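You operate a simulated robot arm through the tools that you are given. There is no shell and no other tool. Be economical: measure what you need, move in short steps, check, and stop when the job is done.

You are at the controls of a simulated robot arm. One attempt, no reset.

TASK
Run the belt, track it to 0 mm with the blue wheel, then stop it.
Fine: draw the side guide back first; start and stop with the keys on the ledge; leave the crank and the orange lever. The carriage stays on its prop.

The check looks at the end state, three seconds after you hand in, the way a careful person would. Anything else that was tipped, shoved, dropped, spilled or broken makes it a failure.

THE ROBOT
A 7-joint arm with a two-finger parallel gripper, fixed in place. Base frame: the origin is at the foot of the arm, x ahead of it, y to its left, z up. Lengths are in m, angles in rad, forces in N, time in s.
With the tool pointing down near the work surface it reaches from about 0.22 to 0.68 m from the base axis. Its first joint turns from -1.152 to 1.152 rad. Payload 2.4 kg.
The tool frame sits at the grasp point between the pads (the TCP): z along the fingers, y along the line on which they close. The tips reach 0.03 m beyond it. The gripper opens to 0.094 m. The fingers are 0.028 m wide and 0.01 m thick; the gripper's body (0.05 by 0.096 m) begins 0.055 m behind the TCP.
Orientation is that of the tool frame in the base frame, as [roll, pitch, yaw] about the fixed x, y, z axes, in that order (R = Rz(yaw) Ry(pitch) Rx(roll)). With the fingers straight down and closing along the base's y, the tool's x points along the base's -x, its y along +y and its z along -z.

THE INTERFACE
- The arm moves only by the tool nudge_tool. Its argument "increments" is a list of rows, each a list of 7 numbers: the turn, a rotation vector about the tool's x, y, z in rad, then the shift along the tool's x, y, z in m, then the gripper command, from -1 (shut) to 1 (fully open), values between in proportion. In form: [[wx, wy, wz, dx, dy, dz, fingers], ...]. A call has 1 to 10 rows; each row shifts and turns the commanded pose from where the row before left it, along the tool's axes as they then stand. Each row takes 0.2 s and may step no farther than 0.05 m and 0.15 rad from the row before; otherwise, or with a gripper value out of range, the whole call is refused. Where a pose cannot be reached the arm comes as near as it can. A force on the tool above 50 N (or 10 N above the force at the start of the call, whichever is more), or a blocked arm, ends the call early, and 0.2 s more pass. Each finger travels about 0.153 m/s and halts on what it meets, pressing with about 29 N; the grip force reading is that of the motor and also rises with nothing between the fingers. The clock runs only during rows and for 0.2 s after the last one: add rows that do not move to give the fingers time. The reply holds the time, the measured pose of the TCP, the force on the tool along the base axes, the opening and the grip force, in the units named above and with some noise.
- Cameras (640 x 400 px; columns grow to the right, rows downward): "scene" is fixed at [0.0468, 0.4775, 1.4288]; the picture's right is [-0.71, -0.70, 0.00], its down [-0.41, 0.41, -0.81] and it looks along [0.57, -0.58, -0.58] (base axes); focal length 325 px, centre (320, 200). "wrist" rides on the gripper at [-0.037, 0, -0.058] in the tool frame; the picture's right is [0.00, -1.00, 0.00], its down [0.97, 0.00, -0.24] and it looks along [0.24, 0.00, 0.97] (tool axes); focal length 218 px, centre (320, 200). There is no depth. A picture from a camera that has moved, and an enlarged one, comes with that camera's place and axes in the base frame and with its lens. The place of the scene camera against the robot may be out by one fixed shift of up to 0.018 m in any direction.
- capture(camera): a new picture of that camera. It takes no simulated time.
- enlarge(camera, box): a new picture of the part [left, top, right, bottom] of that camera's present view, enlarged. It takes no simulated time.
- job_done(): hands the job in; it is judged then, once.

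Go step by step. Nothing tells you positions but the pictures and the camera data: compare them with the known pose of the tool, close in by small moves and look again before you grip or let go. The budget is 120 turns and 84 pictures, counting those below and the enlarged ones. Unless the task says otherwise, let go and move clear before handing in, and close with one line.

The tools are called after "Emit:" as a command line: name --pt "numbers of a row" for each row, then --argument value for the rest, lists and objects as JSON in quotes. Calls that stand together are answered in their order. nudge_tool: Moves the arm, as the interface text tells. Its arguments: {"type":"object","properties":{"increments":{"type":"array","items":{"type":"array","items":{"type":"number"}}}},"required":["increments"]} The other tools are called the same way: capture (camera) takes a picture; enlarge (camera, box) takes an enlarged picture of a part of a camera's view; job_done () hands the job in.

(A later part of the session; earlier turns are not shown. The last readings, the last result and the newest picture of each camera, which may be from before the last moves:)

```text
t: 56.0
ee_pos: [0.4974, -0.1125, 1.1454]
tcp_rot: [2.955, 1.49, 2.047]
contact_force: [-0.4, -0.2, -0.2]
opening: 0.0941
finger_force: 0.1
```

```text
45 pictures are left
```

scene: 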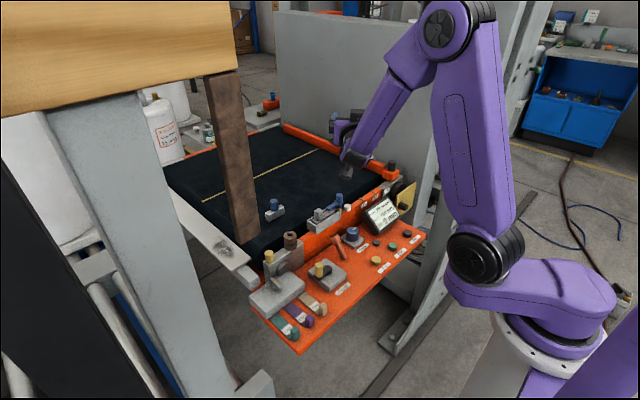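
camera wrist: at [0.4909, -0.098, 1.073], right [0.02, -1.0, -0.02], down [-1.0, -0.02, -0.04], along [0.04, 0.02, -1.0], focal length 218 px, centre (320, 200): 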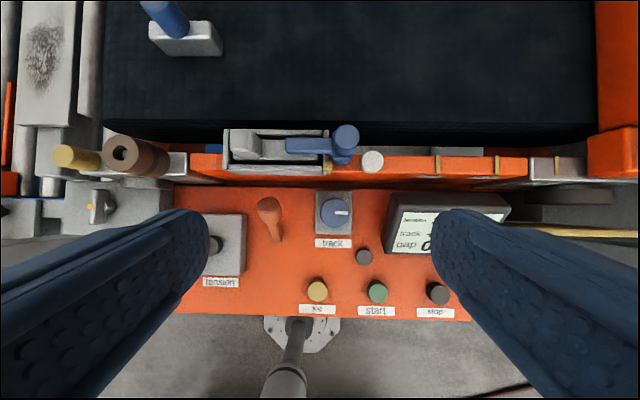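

Emit:
nudge_tool --pt "0 0.13 0 0 0 0 1" --pt "0 0.13 0 0 0 0 1" --pt "0 0.13 0 0 0 0 1" --pt "0 0.13 0 0 0 0 1" --pt "0 0.13 0 0 0 0 1" --pt "0 0.13 0 0 0 0 1" --pt "0 0.13 0 0 0 0 1" --pt "0 0.13 0 0 0 0 1" --pt "0 0.13 0 0 0 0 1" --pt "0 0.13 0 0 0 0 1"

Emit:
capture --camera "scene"

```text
t: 58.2
ee_pos: [0.5041, -0.113, 1.1458]
tcp_rot: [3.124, 0.358, 2.225]
contact_force: [-0.2, 0.1, 0.1]
opening: 0.0938
finger_force: 0.1
out of reach, approached as far as the arm can: row 9, 10
```

```text
44 pictures are left
```

scene: 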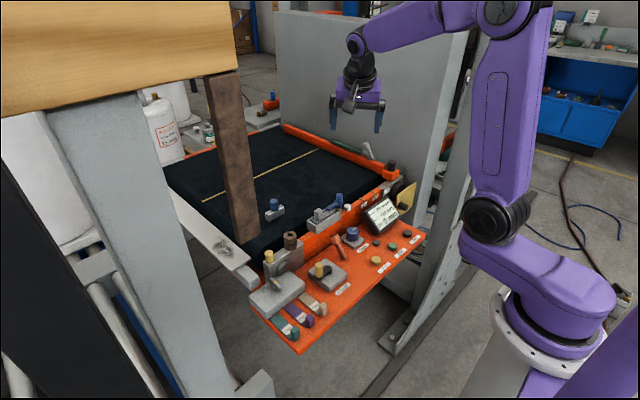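

Emit:
enlarge --camera "scene" --box '[310, 0, 550, 150]'

Emit:
nudge_tool --pt "0 0 -0.14 0 0 0 1" --pt "0 0 -0.14 0 0 0 1" --pt "0 0 -0.14 0 0 0 1" --pt "0 0 -0.14 0 0 0 1" --pt "0 0 -0.14 0 0 0 1" --pt "0 0 -0.14 0 0 0 1" --pt "0 0 -0.06 0 0 0 1" --pt "0 0.1 0 0 0 0 1" --pt "0 0.1 0 0 0 0 1" --pt "0 0 0 0 0 0 1"

```text
2.67 times, centred on (430, 75) of scene
camera zoom: at [0.0468, 0.4775, 1.4288], right [-0.71, -0.7, 0.0], down [-0.41, 0.41, -0.81], along [0.57, -0.58, -0.58], focal length 868 px, centre (27, 533)
```

zoom: 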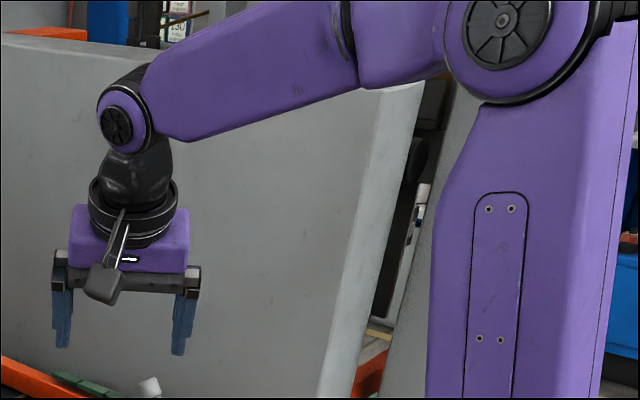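

```text
t: 60.4
ee_pos: [0.503, -0.1134, 1.1451]
tcp_rot: [-2.873, 0.043, 3.109]
contact_force: [-0.2, 0.0, -0.1]
opening: 0.0938
finger_force: 0.1
```

Pitch is now essentially level; only a roll of 0.27 remains. I'll take that out.

Emit:
nudge_tool --pt "-0.09 0 0 0 0 0 1" --pt "-0.09 0 0 0 0 0 1" --pt "-0.09 0 0 0 0 0 1" --pt "0 0.04 0 0 0 0 1" --pt "0 0 0 0 0 0 1"

Emit:
capture --camera "scene"

```text
t: 61.6
ee_pos: [0.503, -0.114, 1.1447]
tcp_rot: [-2.87, 0.006, 3.096]
contact_force: [0.4, -0.4, -0.1]
opening: 0.0939
finger_force: 0.0
out of reach, approached as far as the arm can: row 1, 2, 3
```

```text
42 pictures are left
```

scene: 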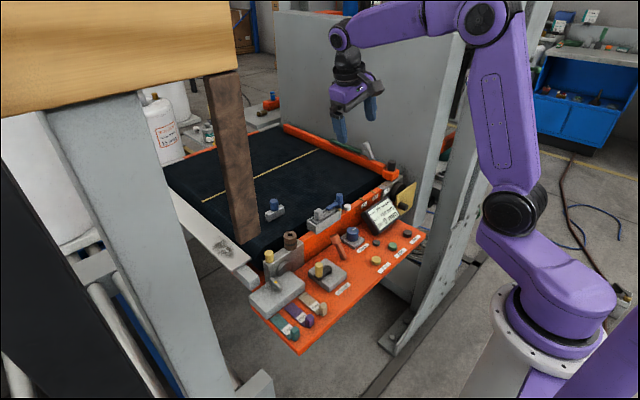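

I understand it now: the wrist roll joint sits near ±π and can't pass straight. I'll tilt the tool above the forearm, line it up in the forearm's plane, and come straight down through alignment.

Emit:
nudge_tool --pt "0 -0.14 0 0 0 0 1" --pt "0 -0.14 0 0 0 0 1" --pt "0 -0.14 0 0 0.02 0 1" --pt "-0.09 0 0 0 0.02 0 1" --pt "-0.09 0 0 0 0.02 0 1" --pt "-0.09 0 0 0 0.02 0 1" --pt "0 -0.14 0 0.02 0 0.01 1" --pt "0 -0.14 0 0.02 0 0.0 1" --pt "0 -0.14 0 0.02 0 0 1" --pt "0 -0.14 0 0.02 0 -0.02 1"

Emit:
nudge_tool --pt "0 -0.14 0 0.02 0 -0.02 1" --pt "0 -0.14 0 0 0 0 1" --pt "0 0 0 0 0 0 1"

Emit:
capture --camera "scene"

```text
t: 63.8
ee_pos: [0.4321, -0.0551, 1.0924]
tcp_rot: [-2.921, 0.888, -2.953]
contact_force: [-0.4, -0.4, 0.1]
opening: 0.0939
finger_force: 0.0
out of reach, approached as far as the arm can: row 5, 6, 9
```

```text
t: 64.6
ee_pos: [0.4325, -0.0438, 1.0994]
tcp_rot: [-2.776, 1.166, -2.782]
contact_force: [-0.2, -0.4, -0.3]
opening: 0.0938
finger_force: 0.1
out of reach, approached as far as the arm can: row 1, 2
```

```text
41 pictures are left
```

scene: 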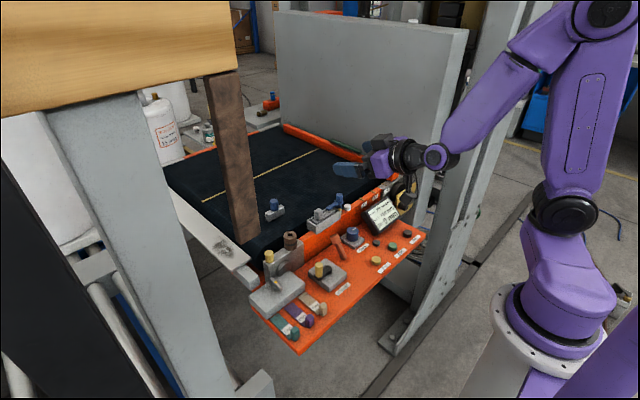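

The arm swivelled with its elbow to the right. I'll swing the tool in one straight arc through the forearm's direction to the far side.

Emit:
nudge_tool --pt "-0.131 0.05 0 0 0 0 1" --pt "-0.131 0.05 0 0 0 0 1" --pt "-0.131 0.05 0 0 0 0 1" --pt "-0.131 0.05 0 0 0 0 1" --pt "-0.131 0.05 0 0 0 0 1" --pt "-0.131 0.05 0 0 0 0 1"

Emit:
capture --camera "scene"

```text
t: 66.0
ee_pos: [0.4311, -0.0426, 1.1001]
tcp_rot: [2.725, 0.871, -2.772]
contact_force: [0.2, 0.1, -0.1]
opening: 0.094
finger_force: 0.1
```

```text
40 pictures are left
```

scene: 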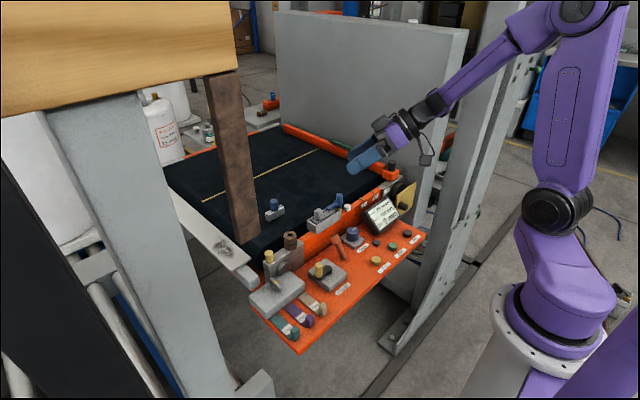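

The tool is now nearly in line with the forearm; I'll continue straight through.

Emit:
nudge_tool --pt "-0.131 0.05 0 0 0 0 1" --pt "-0.131 0.05 0 0 0 0 1" --pt "-0.131 0.05 0 0 0 0 1" --pt "-0.131 0.05 0 0 0 0 1"

Emit:
capture --camera "scene"

```text
t: 67.0
ee_pos: [0.4315, -0.0436, 1.0978]
tcp_rot: [2.315, 0.708, -2.605]
contact_force: [1.0, -0.4, 0.3]
opening: 0.0943
finger_force: 0.0
```

```text
39 pictures are left
```

scene: 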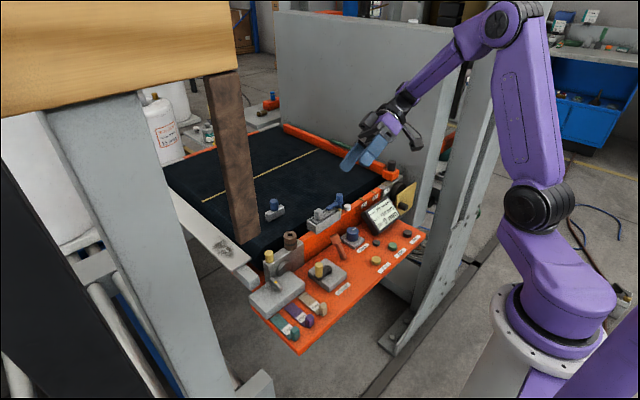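

Emit:
nudge_tool --pt "0.0947 0.1098 0 0 0 0 1" --pt "0.0947 0.1098 0 0 0 0 1" --pt "0.0947 0.1098 0 0 0 0 1" --pt "0.0947 0.1098 0 0 0 0 1" --pt "0.0947 0.1098 0 0 0 0 1" --pt "0.0947 0.1098 0 0 0 0 1" --pt "0.0947 0.1098 0 0 0 0 1" --pt "0 0 0 0 0 0 1"

Emit:
capture --camera "scene"

```text
t: 68.8
ee_pos: [0.4311, -0.0435, 1.1]
tcp_rot: [2.975, 0.197, -2.304]
contact_force: [1.3, -0.2, 0.1]
opening: 0.0939
finger_force: 0.0
out of reach, approached as far as the arm can: row 6, 7
```

```text
38 pictures are left
```

scene: 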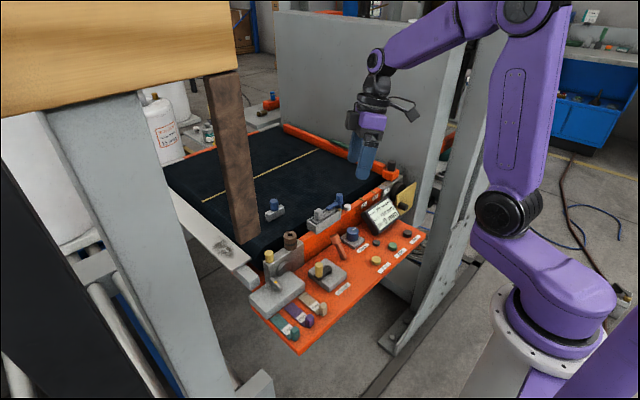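

The wrist still won't go exactly vertical, but it works freely with the tool leaning about 0.27 rad. With the fingers closing along x and the lean in y, the pads stay parallel to a vertical knob, so I'll work that way.

Emit:
nudge_tool --pt "0 -0.04 -0.14 0 0 0 1" --pt "0 0 -0.14 0 0 0 1" --pt "0 0 -0.146 0 0 0 1" --pt "0 0 -0.146 0 0 0 1" --pt "0 0 -0.146 0 0 0 1" --pt "0 0 0 0 -0.035 0 1" --pt "0 0 0 0 -0.035 0 1" --pt "0 0 0 0 -0.035 0 1" --pt "0 0 0 0 -0.035 0 1" --pt "0 0 0 0 0 0 1"

Emit:
capture --camera "scene"

Emit:
capture --camera "wrist"

```text
t: 71.0
ee_pos: [0.5708, -0.0428, 1.1044]
tcp_rot: [-3.112, 0.289, -1.565]
contact_force: [-0.8, 0.5, 0.9]
opening: 0.0941
finger_force: 0.0
```

```text
37 pictures are left
```

scene: 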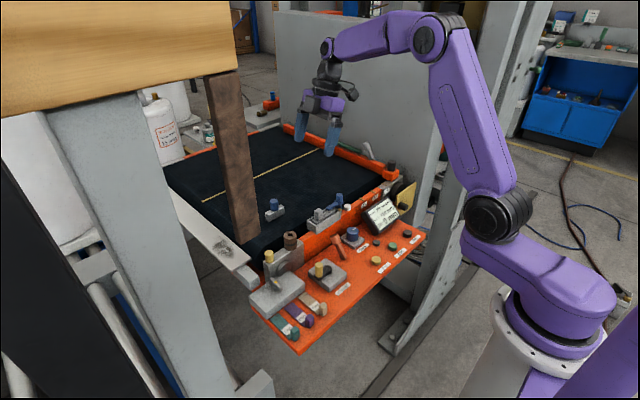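

```text
36 pictures are left
camera wrist: at [0.5698, -0.0235, 1.1685], right [1.0, 0.0, 0.03], down [0.0, -1.0, -0.05], along [0.03, 0.05, -1.0], focal length 218 px, centre (320, 200)
```

wrist: 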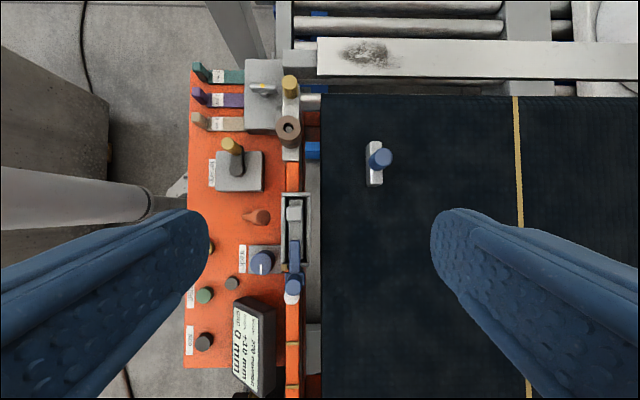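

The knob is visible. I'll move over it at a safe height.

Emit:
nudge_tool --pt "0 0 0 -0.027 -0.029 0.0075 1" --pt "0 0 0 -0.027 -0.029 0.0075 1" --pt "0 0 0 -0.028 -0.029 0.008 1" --pt "0 0 0 0.0114 0 0.0384 1" --pt "0 0 0 0.0114 0 0.0384 1" --pt "0 0 0 0.0114 0 0.0384 1" --pt "0 0 0 0 0 0 1"

Emit:
capture --camera "wrist"

Emit:
enlarge --camera "scene" --box '[220, 130, 380, 230]'

```text
t: 72.6
ee_pos: [0.6609, 0.0407, 0.9856]
tcp_rot: [-3.109, 0.288, -1.566]
contact_force: [-0.1, -0.1, -0.6]
opening: 0.094
finger_force: 0.1
```

```text
35 pictures are left
camera wrist: at [0.66, 0.06, 1.0505], right [1.0, 0.0, 0.03], down [0.0, -1.0, -0.05], along [0.03, 0.05, -1.0], focal length 218 px, centre (320, 200)
```

wrist: 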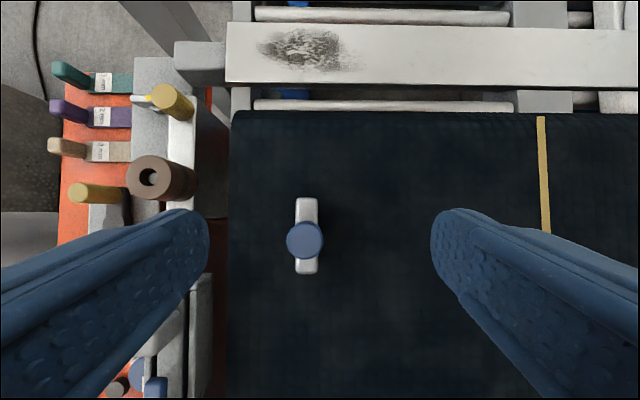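

```text
4.00 times, centred on (300, 180) of scene
camera zoom: at [0.0468, 0.4775, 1.4288], right [-0.71, -0.7, 0.0], down [-0.41, 0.41, -0.81], along [0.57, -0.58, -0.58], focal length 1301 px, centre (400, 280)
```

zoom: 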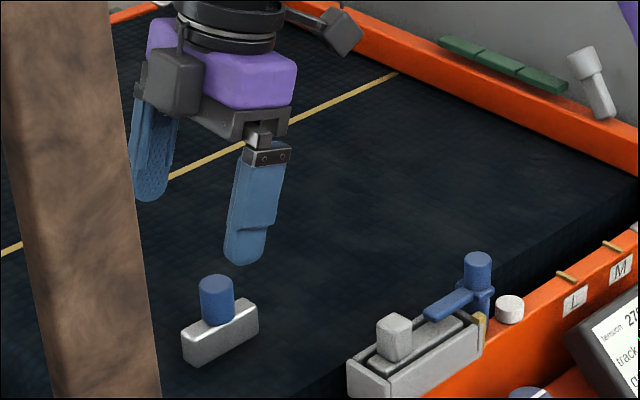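

I'll lower around the knob (its centre is at about x 0.654, y 0.041).

Emit:
nudge_tool --pt "0 0 0 0.008 0.006 0.027 1" --pt "0 0 0 0.008 0 0.026 1" --pt "0 0 0 0.0074 0 0.0257 1" --pt "0 0 0 0 0 0 1"

Emit:
capture --camera "wrist"

Emit:
enlarge --camera "scene" --box '[220, 150, 380, 250]'

```text
t: 73.6
ee_pos: [0.6577, 0.0432, 0.9033]
tcp_rot: [-3.108, 0.288, -1.566]
contact_force: [0.3, 0.1, 0.7]
opening: 0.0942
finger_force: 0.1
```

```text
33 pictures are left
camera wrist: at [0.6567, 0.0617, 0.9691], right [1.0, 0.0, 0.03], down [0.0, -1.0, -0.05], along [0.03, 0.05, -1.0], focal length 218 px, centre (320, 200)
```

wrist: 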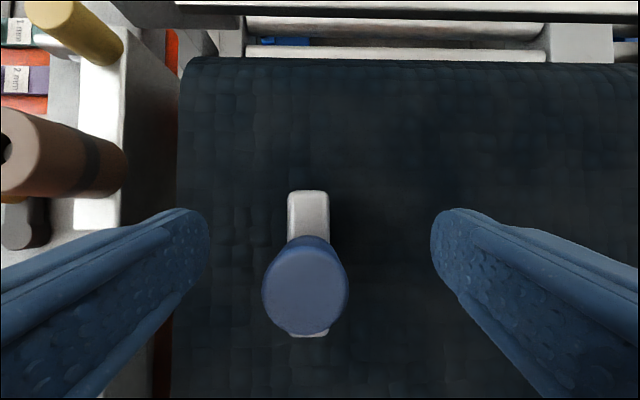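

```text
4.00 times, centred on (300, 200) of scene
camera zoom: at [0.0468, 0.4775, 1.4288], right [-0.71, -0.7, 0.0], down [-0.41, 0.41, -0.81], along [0.57, -0.58, -0.58], focal length 1301 px, centre (400, 200)
```

zoom: 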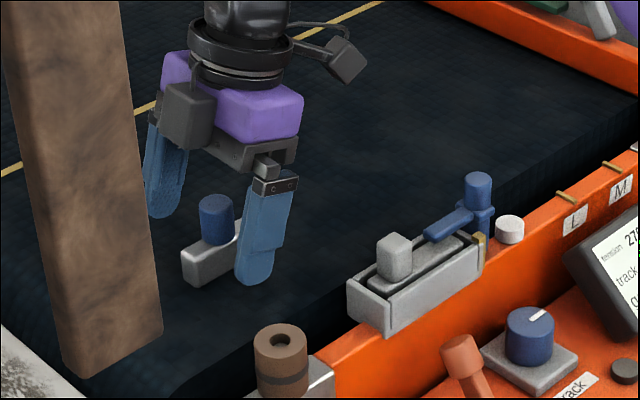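

The knob is between the fingers. Centering and closing.

Emit:
nudge_tool --pt "0 0 0 0.003 0.003 0 1" --pt "0 0 0 0 0 0 -0.2" --pt "0 0 0 0 0 0 -0.6" --pt "0 0 0 0 0 0 -0.6"

```text
t: 74.6
ee_pos: [0.6557, 0.0382, 0.9036]
tcp_rot: [-3.114, 0.289, -1.568]
contact_force: [0.8, -1.1, 0.1]
opening: 0.0242
finger_force: 45.0
```

Gripped (24 mm). I'll pull back toward −x gently and watch the force.

Emit:
nudge_tool --pt "0 0 0 0 0.005 0 -0.6" --pt "0 0 0 0 0.005 0 -0.6" --pt "0 0 0 0 0.005 0 -0.6"

Emit:
enlarge --camera "scene" --box '[220, 150, 420, 275]'

```text
t: 75.4
ee_pos: [0.6409, 0.039, 0.9033]
tcp_rot: [-3.116, 0.291, -1.567]
contact_force: [2.1, 1.3, -5.1]
opening: 0.0243
finger_force: 45.2
```

```text
3.20 times, centred on (320, 212) of scene
camera zoom: at [0.047, 0.4776, 1.4288], right [-0.71, -0.7, 0.0], down [-0.41, 0.41, -0.81], along [0.57, -0.58, -0.58], focal length 1041 px, centre (320, 160)
```

zoom: 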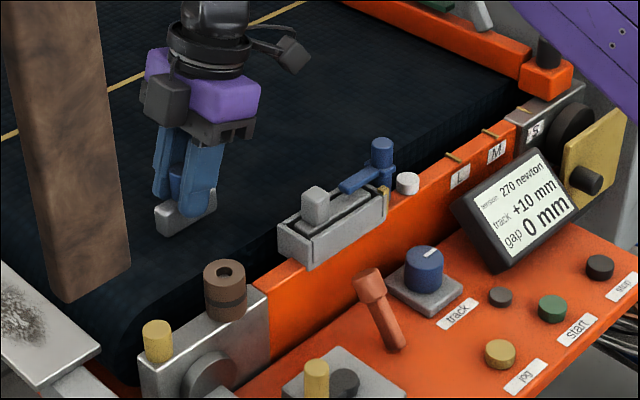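

It slides freely with the pull. I'll continue in small steps until it meets its stop.

Emit:
nudge_tool --pt "0 0 0 0 0.006 0 -0.6" --pt "0 0 0 0 0.006 0 -0.6" --pt "0 0 0 0 0.006 0 -0.6" --pt "0 0 0 0 0.006 0 -0.6" --pt "0 0 0 0 0.006 0 -0.6"

Emit:
enlarge --camera "scene" --box '[220, 150, 420, 275]'

```text
t: 76.6
ee_pos: [0.6095, 0.0396, 0.9031]
tcp_rot: [-3.113, 0.288, -1.565]
contact_force: [2.9, 5.4, -3.0]
opening: 0.0244
finger_force: 45.6
```

```text
3.20 times, centred on (320, 212) of scene
camera zoom: at [0.047, 0.4777, 1.4287], right [-0.71, -0.7, 0.0], down [-0.41, 0.41, -0.81], along [0.57, -0.58, -0.58], focal length 1041 px, centre (320, 160)
```

zoom: 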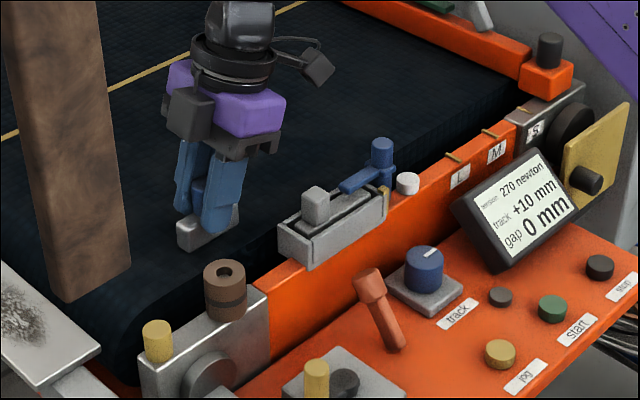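

Emit:
nudge_tool --pt "0 0 0 0 0.005 0 -0.6" --pt "0 0 0 0 0.005 0 -0.6" --pt "0 0 0 0 0.005 0 -0.6" --pt "0 0 0 0 0.005 0 -0.6"

Emit:
enlarge --camera "scene" --box '[220, 150, 420, 275]'

```text
t: 77.6
ee_pos: [0.5908, 0.0387, 0.9025]
tcp_rot: [-3.108, 0.29, -1.563]
contact_force: [2.7, 12.6, 14.7]
opening: 0.0243
finger_force: 44.6
```

```text
3.20 times, centred on (320, 212) of scene
camera zoom: at [0.0466, 0.4778, 1.4287], right [-0.71, -0.7, 0.0], down [-0.41, 0.41, -0.81], along [0.57, -0.58, -0.58], focal length 1041 px, centre (320, 160)
```

zoom: 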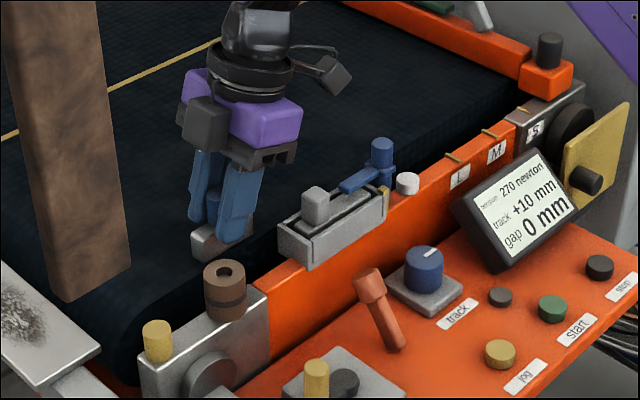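

Emit:
capture --camera "wrist"

Emit:
enlarge --camera "scene" --box '[260, 190, 340, 240]'

```text
28 pictures are left
camera wrist: at [0.5893, 0.0583, 0.9676], right [1.0, 0.0, 0.03], down [0.0, -1.0, -0.05], along [0.03, 0.05, -1.0], focal length 218 px, centre (320, 200)
```

wrist: 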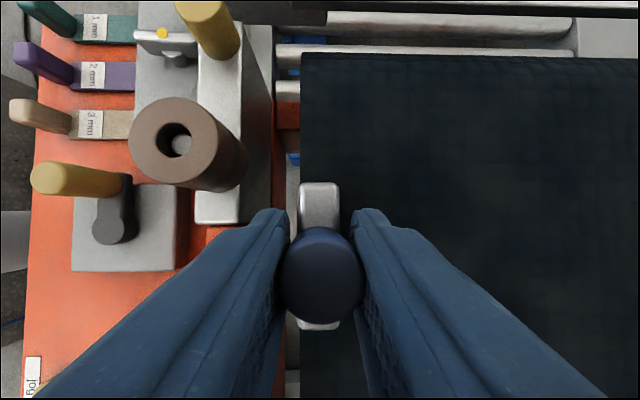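

```text
8.00 times, centred on (300, 215) of scene
camera zoom: at [0.0466, 0.4778, 1.4287], right [-0.71, -0.7, 0.0], down [-0.41, 0.41, -0.81], along [0.57, -0.58, -0.58], focal length 2603 px, centre (480, 80)
```

zoom: 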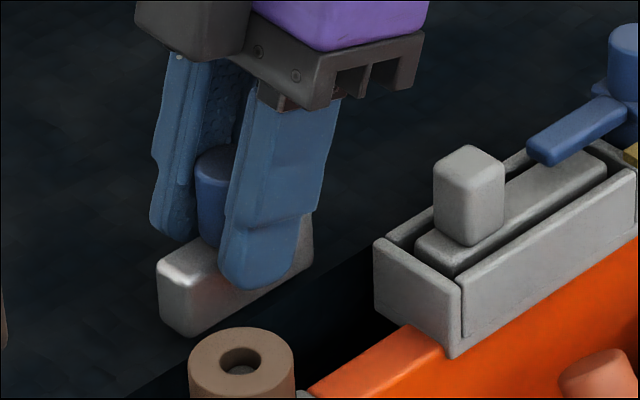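

Emit:
nudge_tool --pt "0 0 0 0 0.004 0 -0.6" --pt "0 0 0 0 0.004 0 -0.6"

```text
t: 78.2
ee_pos: [0.5832, 0.0386, 0.9029]
tcp_rot: [-3.108, 0.289, -1.566]
contact_force: [7.5, 15.1, 13.9]
opening: 0.0242
finger_force: 45.5
```

Emit:
nudge_tool --pt "0 0 0 0 0.004 0 -0.6" --pt "0 0 0 0 0.004 0 -0.6"

```text
t: 78.8
ee_pos: [0.5844, 0.0392, 0.9031]
tcp_rot: [-3.088, 0.287, -1.566]
contact_force: [14.2, 1.7, -11.0]
opening: 0.0251
finger_force: 44.9
stopped in row 2: the force on the tool passed its limit (the readings are from after the stop); the commanded pose is now the measured one
```

The guide reached its stop, drawn back about 70 mm. I'll open slightly and lift straight off.

Emit:
nudge_tool --pt "0 0 0 0 0 0 -0.1" --pt "0 0 0 0 0 0 -0.1" --pt "0 0 0 0.009 0 -0.029 -0.1" --pt "0 0 0 -0.009 0 -0.029 -0.1" --pt "0 0 0 -0.009 0 -0.029 -0.1" --pt "0 0 0 -0.009 0 -0.029 -0.1"

Emit:
enlarge --camera "scene" --box '[220, 130, 460, 280]'

```text
t: 80.2
ee_pos: [0.5756, 0.0237, 1.0188]
tcp_rot: [-3.09, 0.287, -1.566]
contact_force: [0.3, 0.5, -0.8]
opening: 0.0424
finger_force: 0.0
```

```text
2.67 times, centred on (340, 205) of scene
camera zoom: at [0.0468, 0.4775, 1.4288], right [-0.71, -0.7, 0.0], down [-0.41, 0.41, -0.81], along [0.57, -0.58, -0.58], focal length 868 px, centre (267, 187)
```

zoom: 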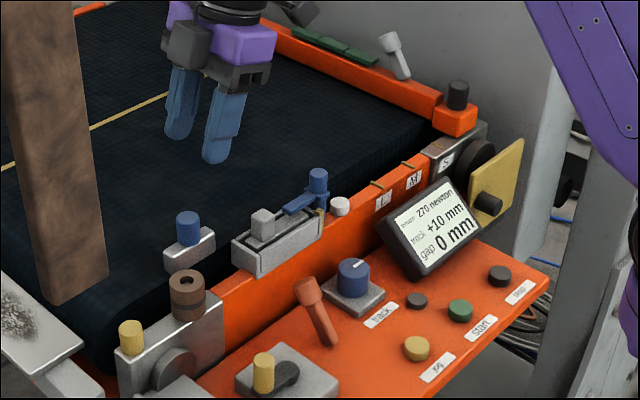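

The guide is back and stays put. Next I'll go over the start key with the fingers closed.

Emit:
nudge_tool --pt "0 0 0 0.032 0.033 -0.0095 -0.1" --pt "0 0 0 0.032 0.033 -0.0095 -0.5" --pt "0 0 0 0.032 0.033 -0.0095 -1" --pt "0 0 0 0.032 0.033 -0.0095 -1" --pt "0 0 0 0.032 0.033 -0.0095 -1" --pt "0 0 0 0.032 0.033 -0.0095 -1" --pt "0 0 0 0 0 0 -1"

Emit:
capture --camera "wrist"

```text
t: 81.8
ee_pos: [0.3755, -0.1742, 1.0111]
tcp_rot: [-3.09, 0.287, -1.565]
contact_force: [-0.1, -0.3, 0.0]
opening: 0.0
finger_force: 29.4
```

```text
25 pictures are left
camera wrist: at [0.373, -0.1555, 1.0755], right [1.0, -0.01, 0.05], down [-0.01, -1.0, -0.04], along [0.05, 0.04, -1.0], focal length 218 px, centre (320, 200)
```

wrist: 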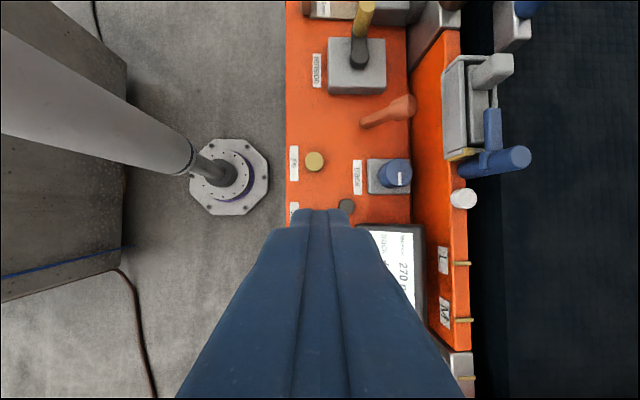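

Emit:
nudge_tool --pt "0 0 0 0.0107 0.0006 0.036 -1" --pt "0 0 0 0.0107 0.0006 0.036 -1" --pt "0 0 0 0.0107 0.0006 0.036 -1" --pt "0 0 0 0.0107 0.0006 0.036 -1" --pt "0 0 0 0 0 0 -1"

Emit:
enlarge --camera "scene" --box '[330, 170, 450, 280]'

```text
t: 83.0
ee_pos: [0.3817, -0.1746, 0.8573]
tcp_rot: [-3.088, 0.286, -1.564]
contact_force: [0.7, -0.5, -0.2]
opening: 0.0
finger_force: 29.2
```

```text
3.64 times, centred on (390, 225) of scene
camera zoom: at [0.0468, 0.4775, 1.4288], right [-0.71, -0.7, 0.0], down [-0.41, 0.41, -0.81], along [0.57, -0.58, -0.58], focal length 1183 px, centre (66, 109)
```

zoom: 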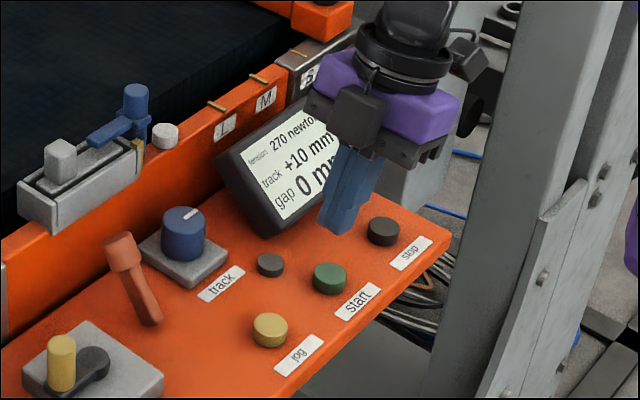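

The tip is above the key, with the ledge slightly lower than I assumed. I'll lower in small steps.

Emit:
nudge_tool --pt "0 0 0 0.0055 0.001 0.0135 -1" --pt "0 0 0 0.0055 0.001 0.0135 -1" --pt "0 0 0 0.0025 0.0004 0.0077 -1" --pt "0 0 0 0 0 0 -1"

Emit:
enlarge --camera "scene" --box '[330, 170, 450, 280]'

```text
t: 84.0
ee_pos: [0.3824, -0.1805, 0.8216]
tcp_rot: [-3.091, 0.287, -1.564]
contact_force: [-0.5, -0.6, -0.4]
opening: 0.0
finger_force: 28.7
```

```text
3.64 times, centred on (390, 225) of scene
camera zoom: at [0.0468, 0.4775, 1.4288], right [-0.71, -0.7, 0.0], down [-0.41, 0.41, -0.81], along [0.57, -0.58, -0.58], focal length 1183 px, centre (66, 109)
```

zoom: 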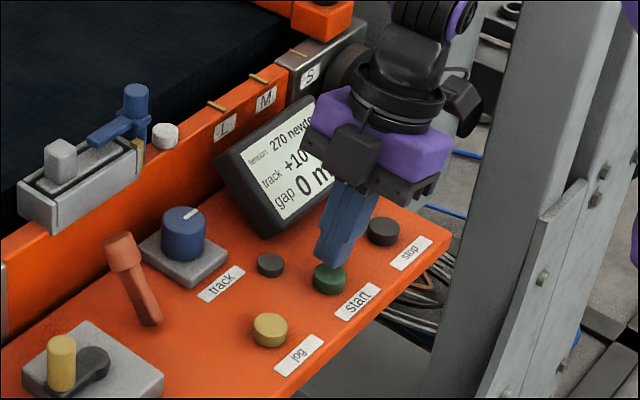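

Emit:
nudge_tool --pt "0 0 0 -0.002 0.0002 0.004 -1" --pt "0 0 0 0.001 0.0002 0.004 -1" --pt "0 0 0 0.001 0.0002 0.004 -1"

Emit:
enlarge --camera "scene" --box '[330, 170, 450, 280]'

```text
t: 84.8
ee_pos: [0.3818, -0.1751, 0.8104]
tcp_rot: [-3.091, 0.287, -1.564]
contact_force: [-1.0, 0.8, 2.0]
opening: 0.0002
finger_force: 28.6
```

```text
3.64 times, centred on (390, 225) of scene
camera zoom: at [0.0468, 0.4776, 1.4288], right [-0.71, -0.7, 0.0], down [-0.41, 0.41, -0.81], along [0.57, -0.58, -0.58], focal length 1183 px, centre (66, 109)
```

zoom: 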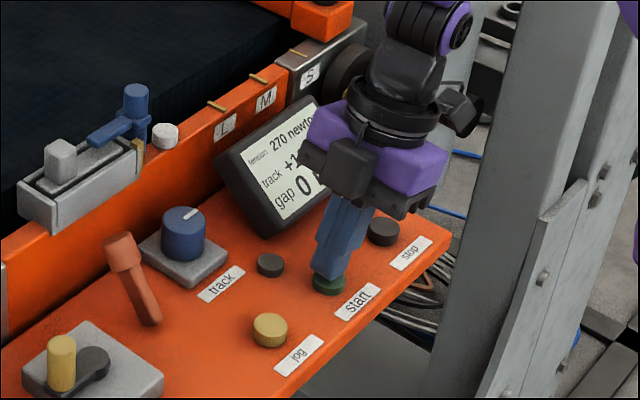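

Emit:
nudge_tool --pt "0 0 0 0.0008 0.0001 0.003 -1" --pt "0 0 0 0 0 0 -1"

Emit:
nudge_tool --pt "0 0 0 0.0008 0.0001 0.002 -1" --pt "0 0 0 0 0 0 -1"

```text
t: 85.4
ee_pos: [0.3819, -0.1759, 0.8071]
tcp_rot: [-3.089, 0.286, -1.565]
contact_force: [-4.0, -2.2, 11.1]
opening: 0.0
finger_force: 29.1
```

```text
t: 86.0
ee_pos: [0.3811, -0.1743, 0.8057]
tcp_rot: [-3.086, 0.284, -1.566]
contact_force: [-7.9, -2.3, 22.0]
opening: 0.0001
finger_force: 29.0
```

The key is pressed firmly. I'll lift and check the belt and the display.

Emit:
nudge_tool --pt "0 0 0 -0.006 0 -0.019 -1" --pt "0 0 0 -0.0107 0 -0.036 -1" --pt "0 0 0 -0.0107 0 -0.036 -1" --pt "0 0 0 -0.0107 0 -0.036 -1" --pt "0 0 0 -0.0107 0 -0.036 -1"

Emit:
enlarge --camera "scene" --box '[230, 120, 470, 280]'

```text
t: 87.2
ee_pos: [0.3715, -0.1746, 0.9764]
tcp_rot: [-3.09, 0.286, -1.565]
contact_force: [-0.4, 0.4, 0.5]
opening: 0.0
finger_force: 28.8
```

```text
2.50 times, centred on (350, 200) of scene
camera zoom: at [0.0468, 0.4775, 1.4288], right [-0.71, -0.7, 0.0], down [-0.41, 0.41, -0.81], along [0.57, -0.58, -0.58], focal length 813 px, centre (245, 200)
```

zoom: 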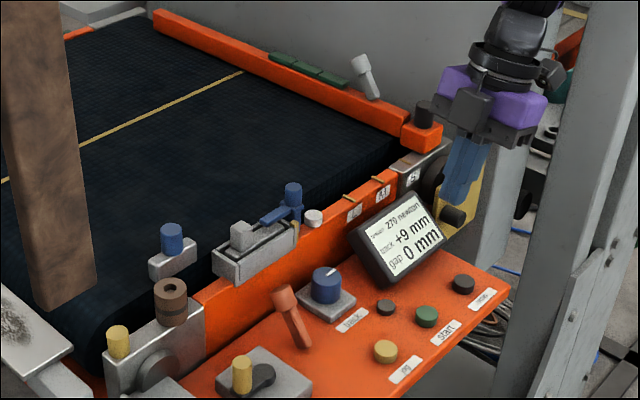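

The belt is running: the reading has gone from +10 to +9. I'll turn the gripper diagonally and move over the wheel, then read again.

Emit:
nudge_tool --pt "0 0 0.146 0 0 0 -0.5" --pt "0 0 0.146 0 0 0 0" --pt "0 0 0.146 0 0 0 0.2" --pt "0 0 0.146 0 0 0 0.2" --pt "0 0 0.146 0 0 0 0.2" --pt "0 0 0 -0.0357 -0.0115 0.0105 0.2" --pt "0 0 0 -0.0357 -0.0115 0.0105 0.2" --pt "0 0 0 -0.0357 -0.0115 0.0105 0.2" --pt "0 0 0 0 0 0 0.2"

Emit:
capture --camera "wrist"

Emit:
enlarge --camera "scene" --box '[310, 160, 450, 260]'

```text
t: 89.2
ee_pos: [0.472, -0.1124, 0.9681]
tcp_rot: [2.984, 0.245, -2.324]
contact_force: [0.1, 0.1, -1.0]
opening: 0.0564
finger_force: 0.1
```

```text
20 pictures are left
camera wrist: at [0.4933, -0.1029, 1.0312], right [0.75, -0.65, -0.15], down [-0.65, -0.76, -0.01], along [-0.11, 0.1, -0.99], focal length 218 px, centre (320, 200)
```

wrist: 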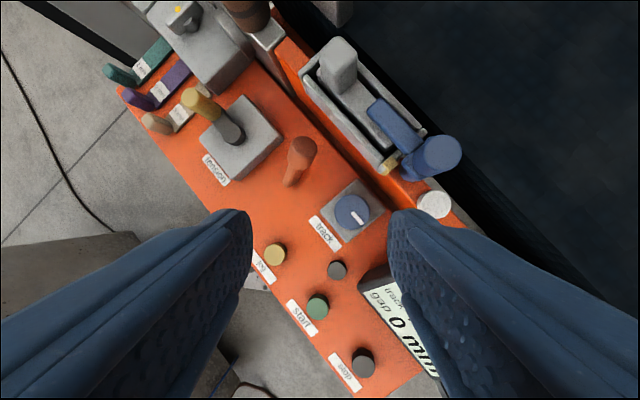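

```text
4.00 times, centred on (380, 210) of scene
camera zoom: at [0.0468, 0.4776, 1.4288], right [-0.71, -0.7, 0.0], down [-0.41, 0.41, -0.81], along [0.57, -0.58, -0.58], focal length 1301 px, centre (80, 160)
```

zoom: 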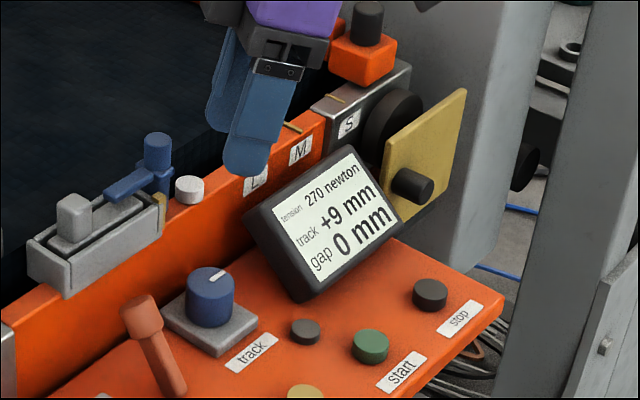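

The wheel is at about (0.4845, −0.110), with its top near z 0.80. I'll turn the fingers to close nearer to the y direction, for more room from the rail, and tidy the roll.

Emit:
nudge_tool --pt "0 -0.08 0 0 0 0 0.2" --pt "0.08 0 0 0 0 0 0.2" --pt "0.077 0 0 0 0 0 0.2" --pt "0.045 0 0.136 0 0 0 0.2" --pt "0.045 0 0.136 0 0 0 0.2" --pt "0.045 0 0.136 0 0 0 0.2" --pt "0 0 0 0 0 0 0.2"

```text
t: 90.8
ee_pos: [0.472, -0.1125, 0.9666]
tcp_rot: [3.136, 0.323, -2.767]
contact_force: [0.4, -0.1, -0.2]
opening: 0.0565
finger_force: 0.1
```

Emit:
nudge_tool --pt "0 0 0 0.0108 -0.0008 0.0375 0.2" --pt "0 0 0 0.0108 -0.0008 0.0375 0.2" --pt "0 0 0 0.0108 -0.0008 0.0375 0.2" --pt "0 0 0 0 0 0 0.2"

Emit:
capture --camera "wrist"

```text
t: 91.8
ee_pos: [0.4786, -0.1096, 0.8498]
tcp_rot: [3.137, 0.323, -2.765]
contact_force: [1.0, 0.2, -0.9]
opening: 0.0565
finger_force: 0.1
```

```text
18 pictures are left
camera wrist: at [0.4943, -0.1042, 0.9158], right [0.37, -0.93, 0.0], down [-0.93, -0.37, -0.08], along [0.07, 0.03, -1.0], focal length 218 px, centre (320, 200)
```

wrist: 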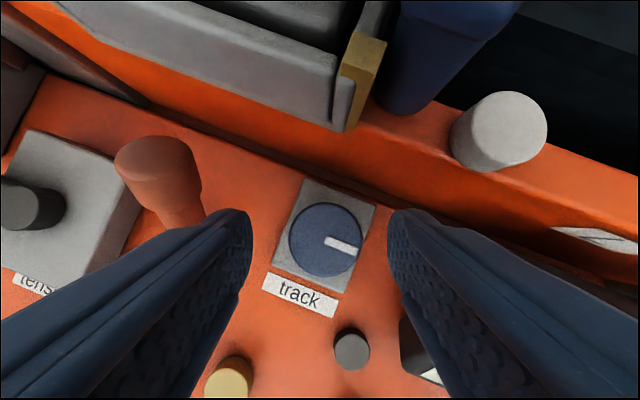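

The wheel is well centred. Lowering around it, then closing gently.

Emit:
nudge_tool --pt "0 0 0 0.0076 -0.0021 0.0185 0.2" --pt "0 0 0 0.0072 -0.0021 0.0165 0.2" --pt "0 0 0 0 0 0 0.2"

Emit:
enlarge --camera "scene" --box '[310, 160, 450, 260]'

```text
t: 92.5
ee_pos: [0.4767, -0.1159, 0.8142]
tcp_rot: [3.139, 0.331, -2.764]
contact_force: [-7.6, 1.5, 17.6]
opening: 0.0587
finger_force: 2.0
stopped in row 3: the force on the tool passed its limit (the readings are from after the stop); the commanded pose is now the measured one
```

```text
4.00 times, centred on (380, 210) of scene
camera zoom: at [0.0464, 0.4776, 1.4288], right [-0.71, -0.7, 0.0], down [-0.41, 0.41, -0.81], along [0.57, -0.58, -0.58], focal length 1301 px, centre (80, 160)
```

zoom: 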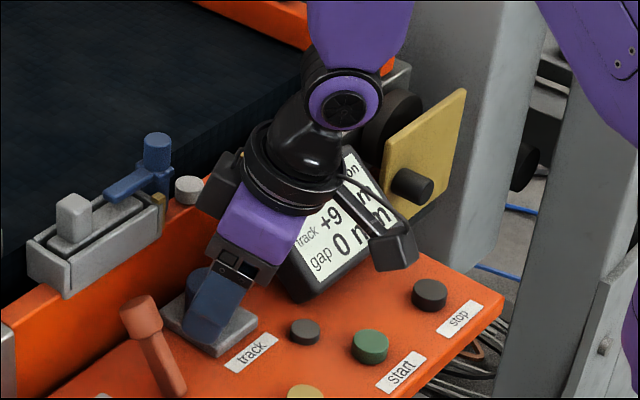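

A tip touched the mounting plate. I'll back off 4 mm and then close.

Emit:
nudge_tool --pt "0 0 0 -0.0013 0 -0.004 0.2" --pt "0 0 0 0 0 0 -0.1" --pt "0 0 0 0 0 0 -0.3" --pt "0 0 0 0 0 0 -0.3"

```text
t: 93.5
ee_pos: [0.4759, -0.1158, 0.8178]
tcp_rot: [3.138, 0.328, -2.763]
contact_force: [-4.1, 8.3, -1.0]
opening: 0.0384
finger_force: 4.8
```

Holding the wheel (38 mm). I'll centre slightly, firm up, and turn a little counter-clockwise to learn its sense.

Emit:
nudge_tool --pt "0 0 0 0 0.003 0 -0.6" --pt "0 0 0 0 0 0 -0.6" --pt "-0.0386 0 -0.1136 0 0 0 -0.6" --pt "-0.0386 0 -0.1136 0 0 0 -0.6" --pt "-0.0386 0 -0.1136 0 0 0 -0.6" --pt "0 0 0 0 0 0 -0.6"

Emit:
enlarge --camera "scene" --box '[330, 160, 430, 240]'

```text
t: 94.9
ee_pos: [0.4778, -0.1168, 0.8169]
tcp_rot: [-3.139, 0.33, -2.407]
contact_force: [17.9, -15.6, -37.0]
opening: 0.0339
finger_force: 44.8
```

```text
5.00 times, centred on (380, 200) of scene
camera zoom: at [0.0479, 0.477, 1.4289], right [-0.71, -0.7, 0.0], down [-0.41, 0.41, -0.81], along [0.57, -0.58, -0.58], focal length 1627 px, centre (20, 200)
```

zoom: 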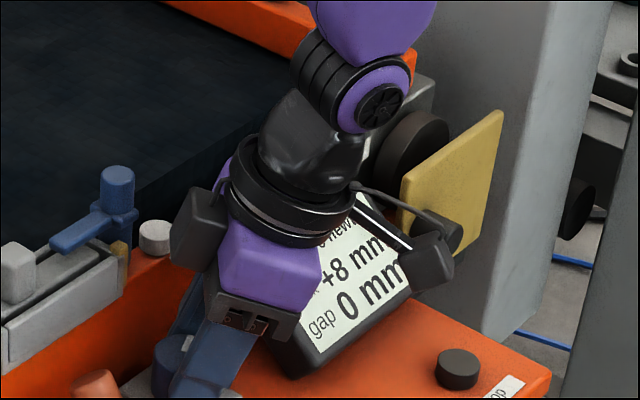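

Reading +8 now. I'll hold for two seconds to separate drift from the wheel's effect.

Emit:
nudge_tool --pt "0 0 0 0 0 0 -0.6" --pt "0 0 0 0 0 0 -0.6" --pt "0 0 0 0 0 0 -0.6" --pt "0 0 0 0 0 0 -0.6" --pt "0 0 0 0 0 0 -0.6" --pt "0 0 0 0 0 0 -0.6" --pt "0 0 0 0 0 0 -0.6" --pt "0 0 0 0 0 0 -0.6" --pt "0 0 0 0 0 0 -0.6" --pt "0 0 0 0 0 0 -0.6"

Emit:
enlarge --camera "scene" --box '[330, 160, 430, 240]'

```text
t: 97.1
ee_pos: [0.4763, -0.1176, 0.8178]
tcp_rot: [-3.138, 0.325, -2.407]
contact_force: [16.9, -26.3, -21.3]
opening: 0.0337
finger_force: 45.3
```

```text
5.00 times, centred on (380, 200) of scene
camera zoom: at [0.0476, 0.4769, 1.429], right [-0.71, -0.7, 0.0], down [-0.41, 0.41, -0.81], along [0.57, -0.58, -0.58], focal length 1627 px, centre (20, 200)
```

zoom: 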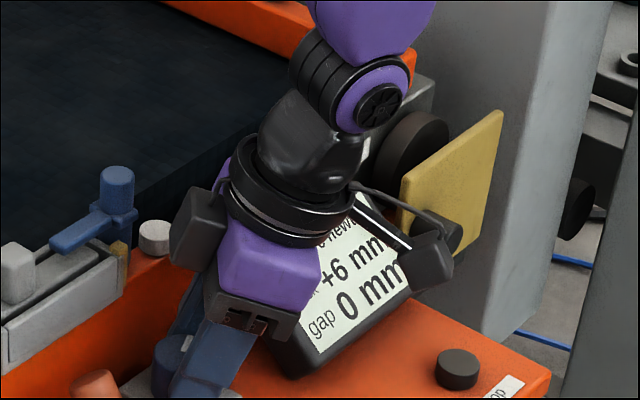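

The wheel speeds it toward zero: about −0.8 mm/s now. I'll ease the side load and keep watching.

Emit:
nudge_tool --pt "0 0 0 0 -0.001 0 -0.6" --pt "0 0 0 0 -0.001 0 -0.6" --pt "0 0 0 0 0 0 -0.6" --pt "0 0 0 0 0 0 -0.6" --pt "0 0 0 0 0 0 -0.6" --pt "0 0 0 0 0 0 -0.6" --pt "0 0 0 0 0 0 -0.6" --pt "0 0 0 0 0 0 -0.6" --pt "0 0 0 0 0 0 -0.6"

Emit:
enlarge --camera "scene" --box '[330, 160, 430, 240]'

```text
t: 99.1
ee_pos: [0.4778, -0.1171, 0.8174]
tcp_rot: [-3.14, 0.326, -2.404]
contact_force: [13.1, -19.9, -15.3]
opening: 0.034
finger_force: 45.0
```

```text
5.00 times, centred on (380, 200) of scene
camera zoom: at [0.0473, 0.4771, 1.429], right [-0.71, -0.7, 0.0], down [-0.41, 0.41, -0.81], along [0.57, -0.58, -0.58], focal length 1627 px, centre (20, 200)
```

zoom: 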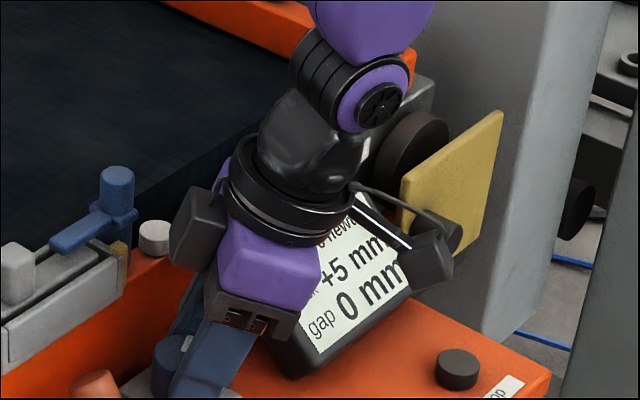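

Emit:
nudge_tool --pt "0 0 0 0 0 0 -0.6" --pt "0 0 0 0 0 0 -0.6" --pt "0 0 0 0 0 0 -0.6" --pt "0 0 0 0 0 0 -0.6" --pt "0 0 0 0 0 0 -0.6" --pt "0 0 0 0 0 0 -0.6" --pt "0 0 0 0 0 0 -0.6" --pt "0 0 0 0 0 0 -0.6" --pt "0 0 0 0 0 0 -0.6" --pt "0 0 0 0 0 0 -0.6"

Emit:
enlarge --camera "scene" --box '[330, 160, 430, 240]'

```text
t: 101.3
ee_pos: [0.4761, -0.1177, 0.8168]
tcp_rot: [-3.139, 0.325, -2.405]
contact_force: [13.4, -20.2, -21.8]
opening: 0.0343
finger_force: 45.4
```

```text
5.00 times, centred on (380, 200) of scene
camera zoom: at [0.0474, 0.477, 1.429], right [-0.71, -0.7, 0.0], down [-0.41, 0.41, -0.81], along [0.57, -0.58, -0.58], focal length 1627 px, centre (20, 200)
```

zoom: 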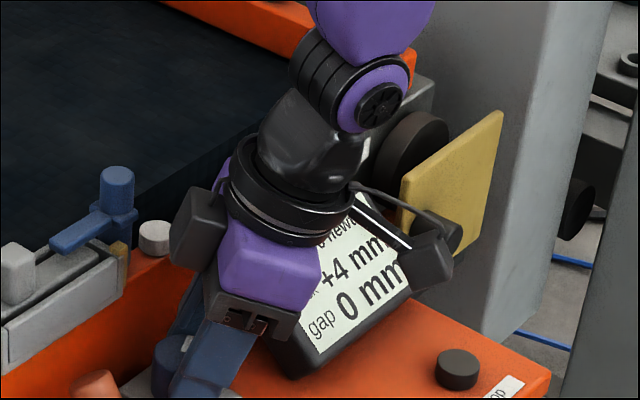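

Emit:
nudge_tool --pt "0 0 0 0 0 0 -0.6" --pt "0 0 0 0 0 0 -0.6" --pt "0 0 0 0 0 0 -0.6" --pt "0 0 0 0 0 0 -0.6" --pt "0 0 0 0 0 0 -0.6" --pt "0 0 0 0 0 0 -0.6" --pt "0 0 0 0 0 0 -0.6" --pt "0 0 0 0 0 0 -0.6" --pt "0 0 0 0 0 0 -0.6" --pt "0 0 0 0 0 0 -0.6"

Emit:
nudge_tool --pt "0 0 0 0 0 0 -0.6" --pt "0 0 0 0 0 0 -0.6" --pt "0 0 0 0 0 0 -0.6" --pt "0 0 0 0 0 0 -0.6" --pt "0 0 0 0 0 0 -0.6" --pt "0 0 0 0 0 0 -0.6" --pt "0 0 0 0 0 0 -0.6" --pt "0 0 0 0 0 0 -0.6" --pt "0 0 0 0 0 0 -0.6"

Emit:
enlarge --camera "scene" --box '[330, 160, 430, 240]'

```text
t: 103.5
ee_pos: [0.4774, -0.1175, 0.8182]
tcp_rot: [-3.14, 0.327, -2.405]
contact_force: [14.7, -20.7, -26.6]
opening: 0.0339
finger_force: 44.4
```

```text
t: 105.5
ee_pos: [0.4767, -0.1173, 0.8165]
tcp_rot: [-3.141, 0.325, -2.405]
contact_force: [15.2, -19.6, -30.2]
opening: 0.0341
finger_force: 44.9
```

```text
5.00 times, centred on (380, 200) of scene
camera zoom: at [0.0476, 0.477, 1.429], right [-0.71, -0.7, 0.0], down [-0.41, 0.41, -0.81], along [0.57, -0.58, -0.58], focal length 1627 px, centre (20, 200)
```

zoom: 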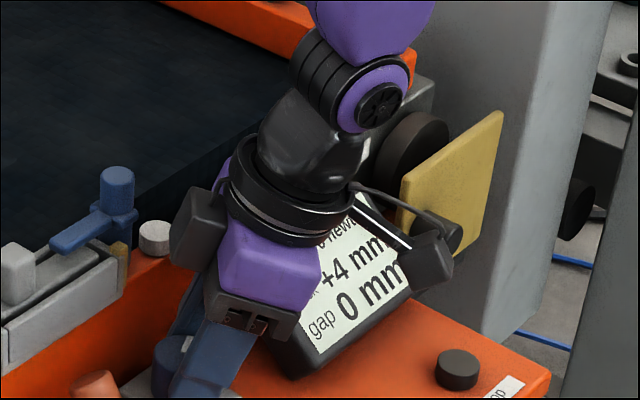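

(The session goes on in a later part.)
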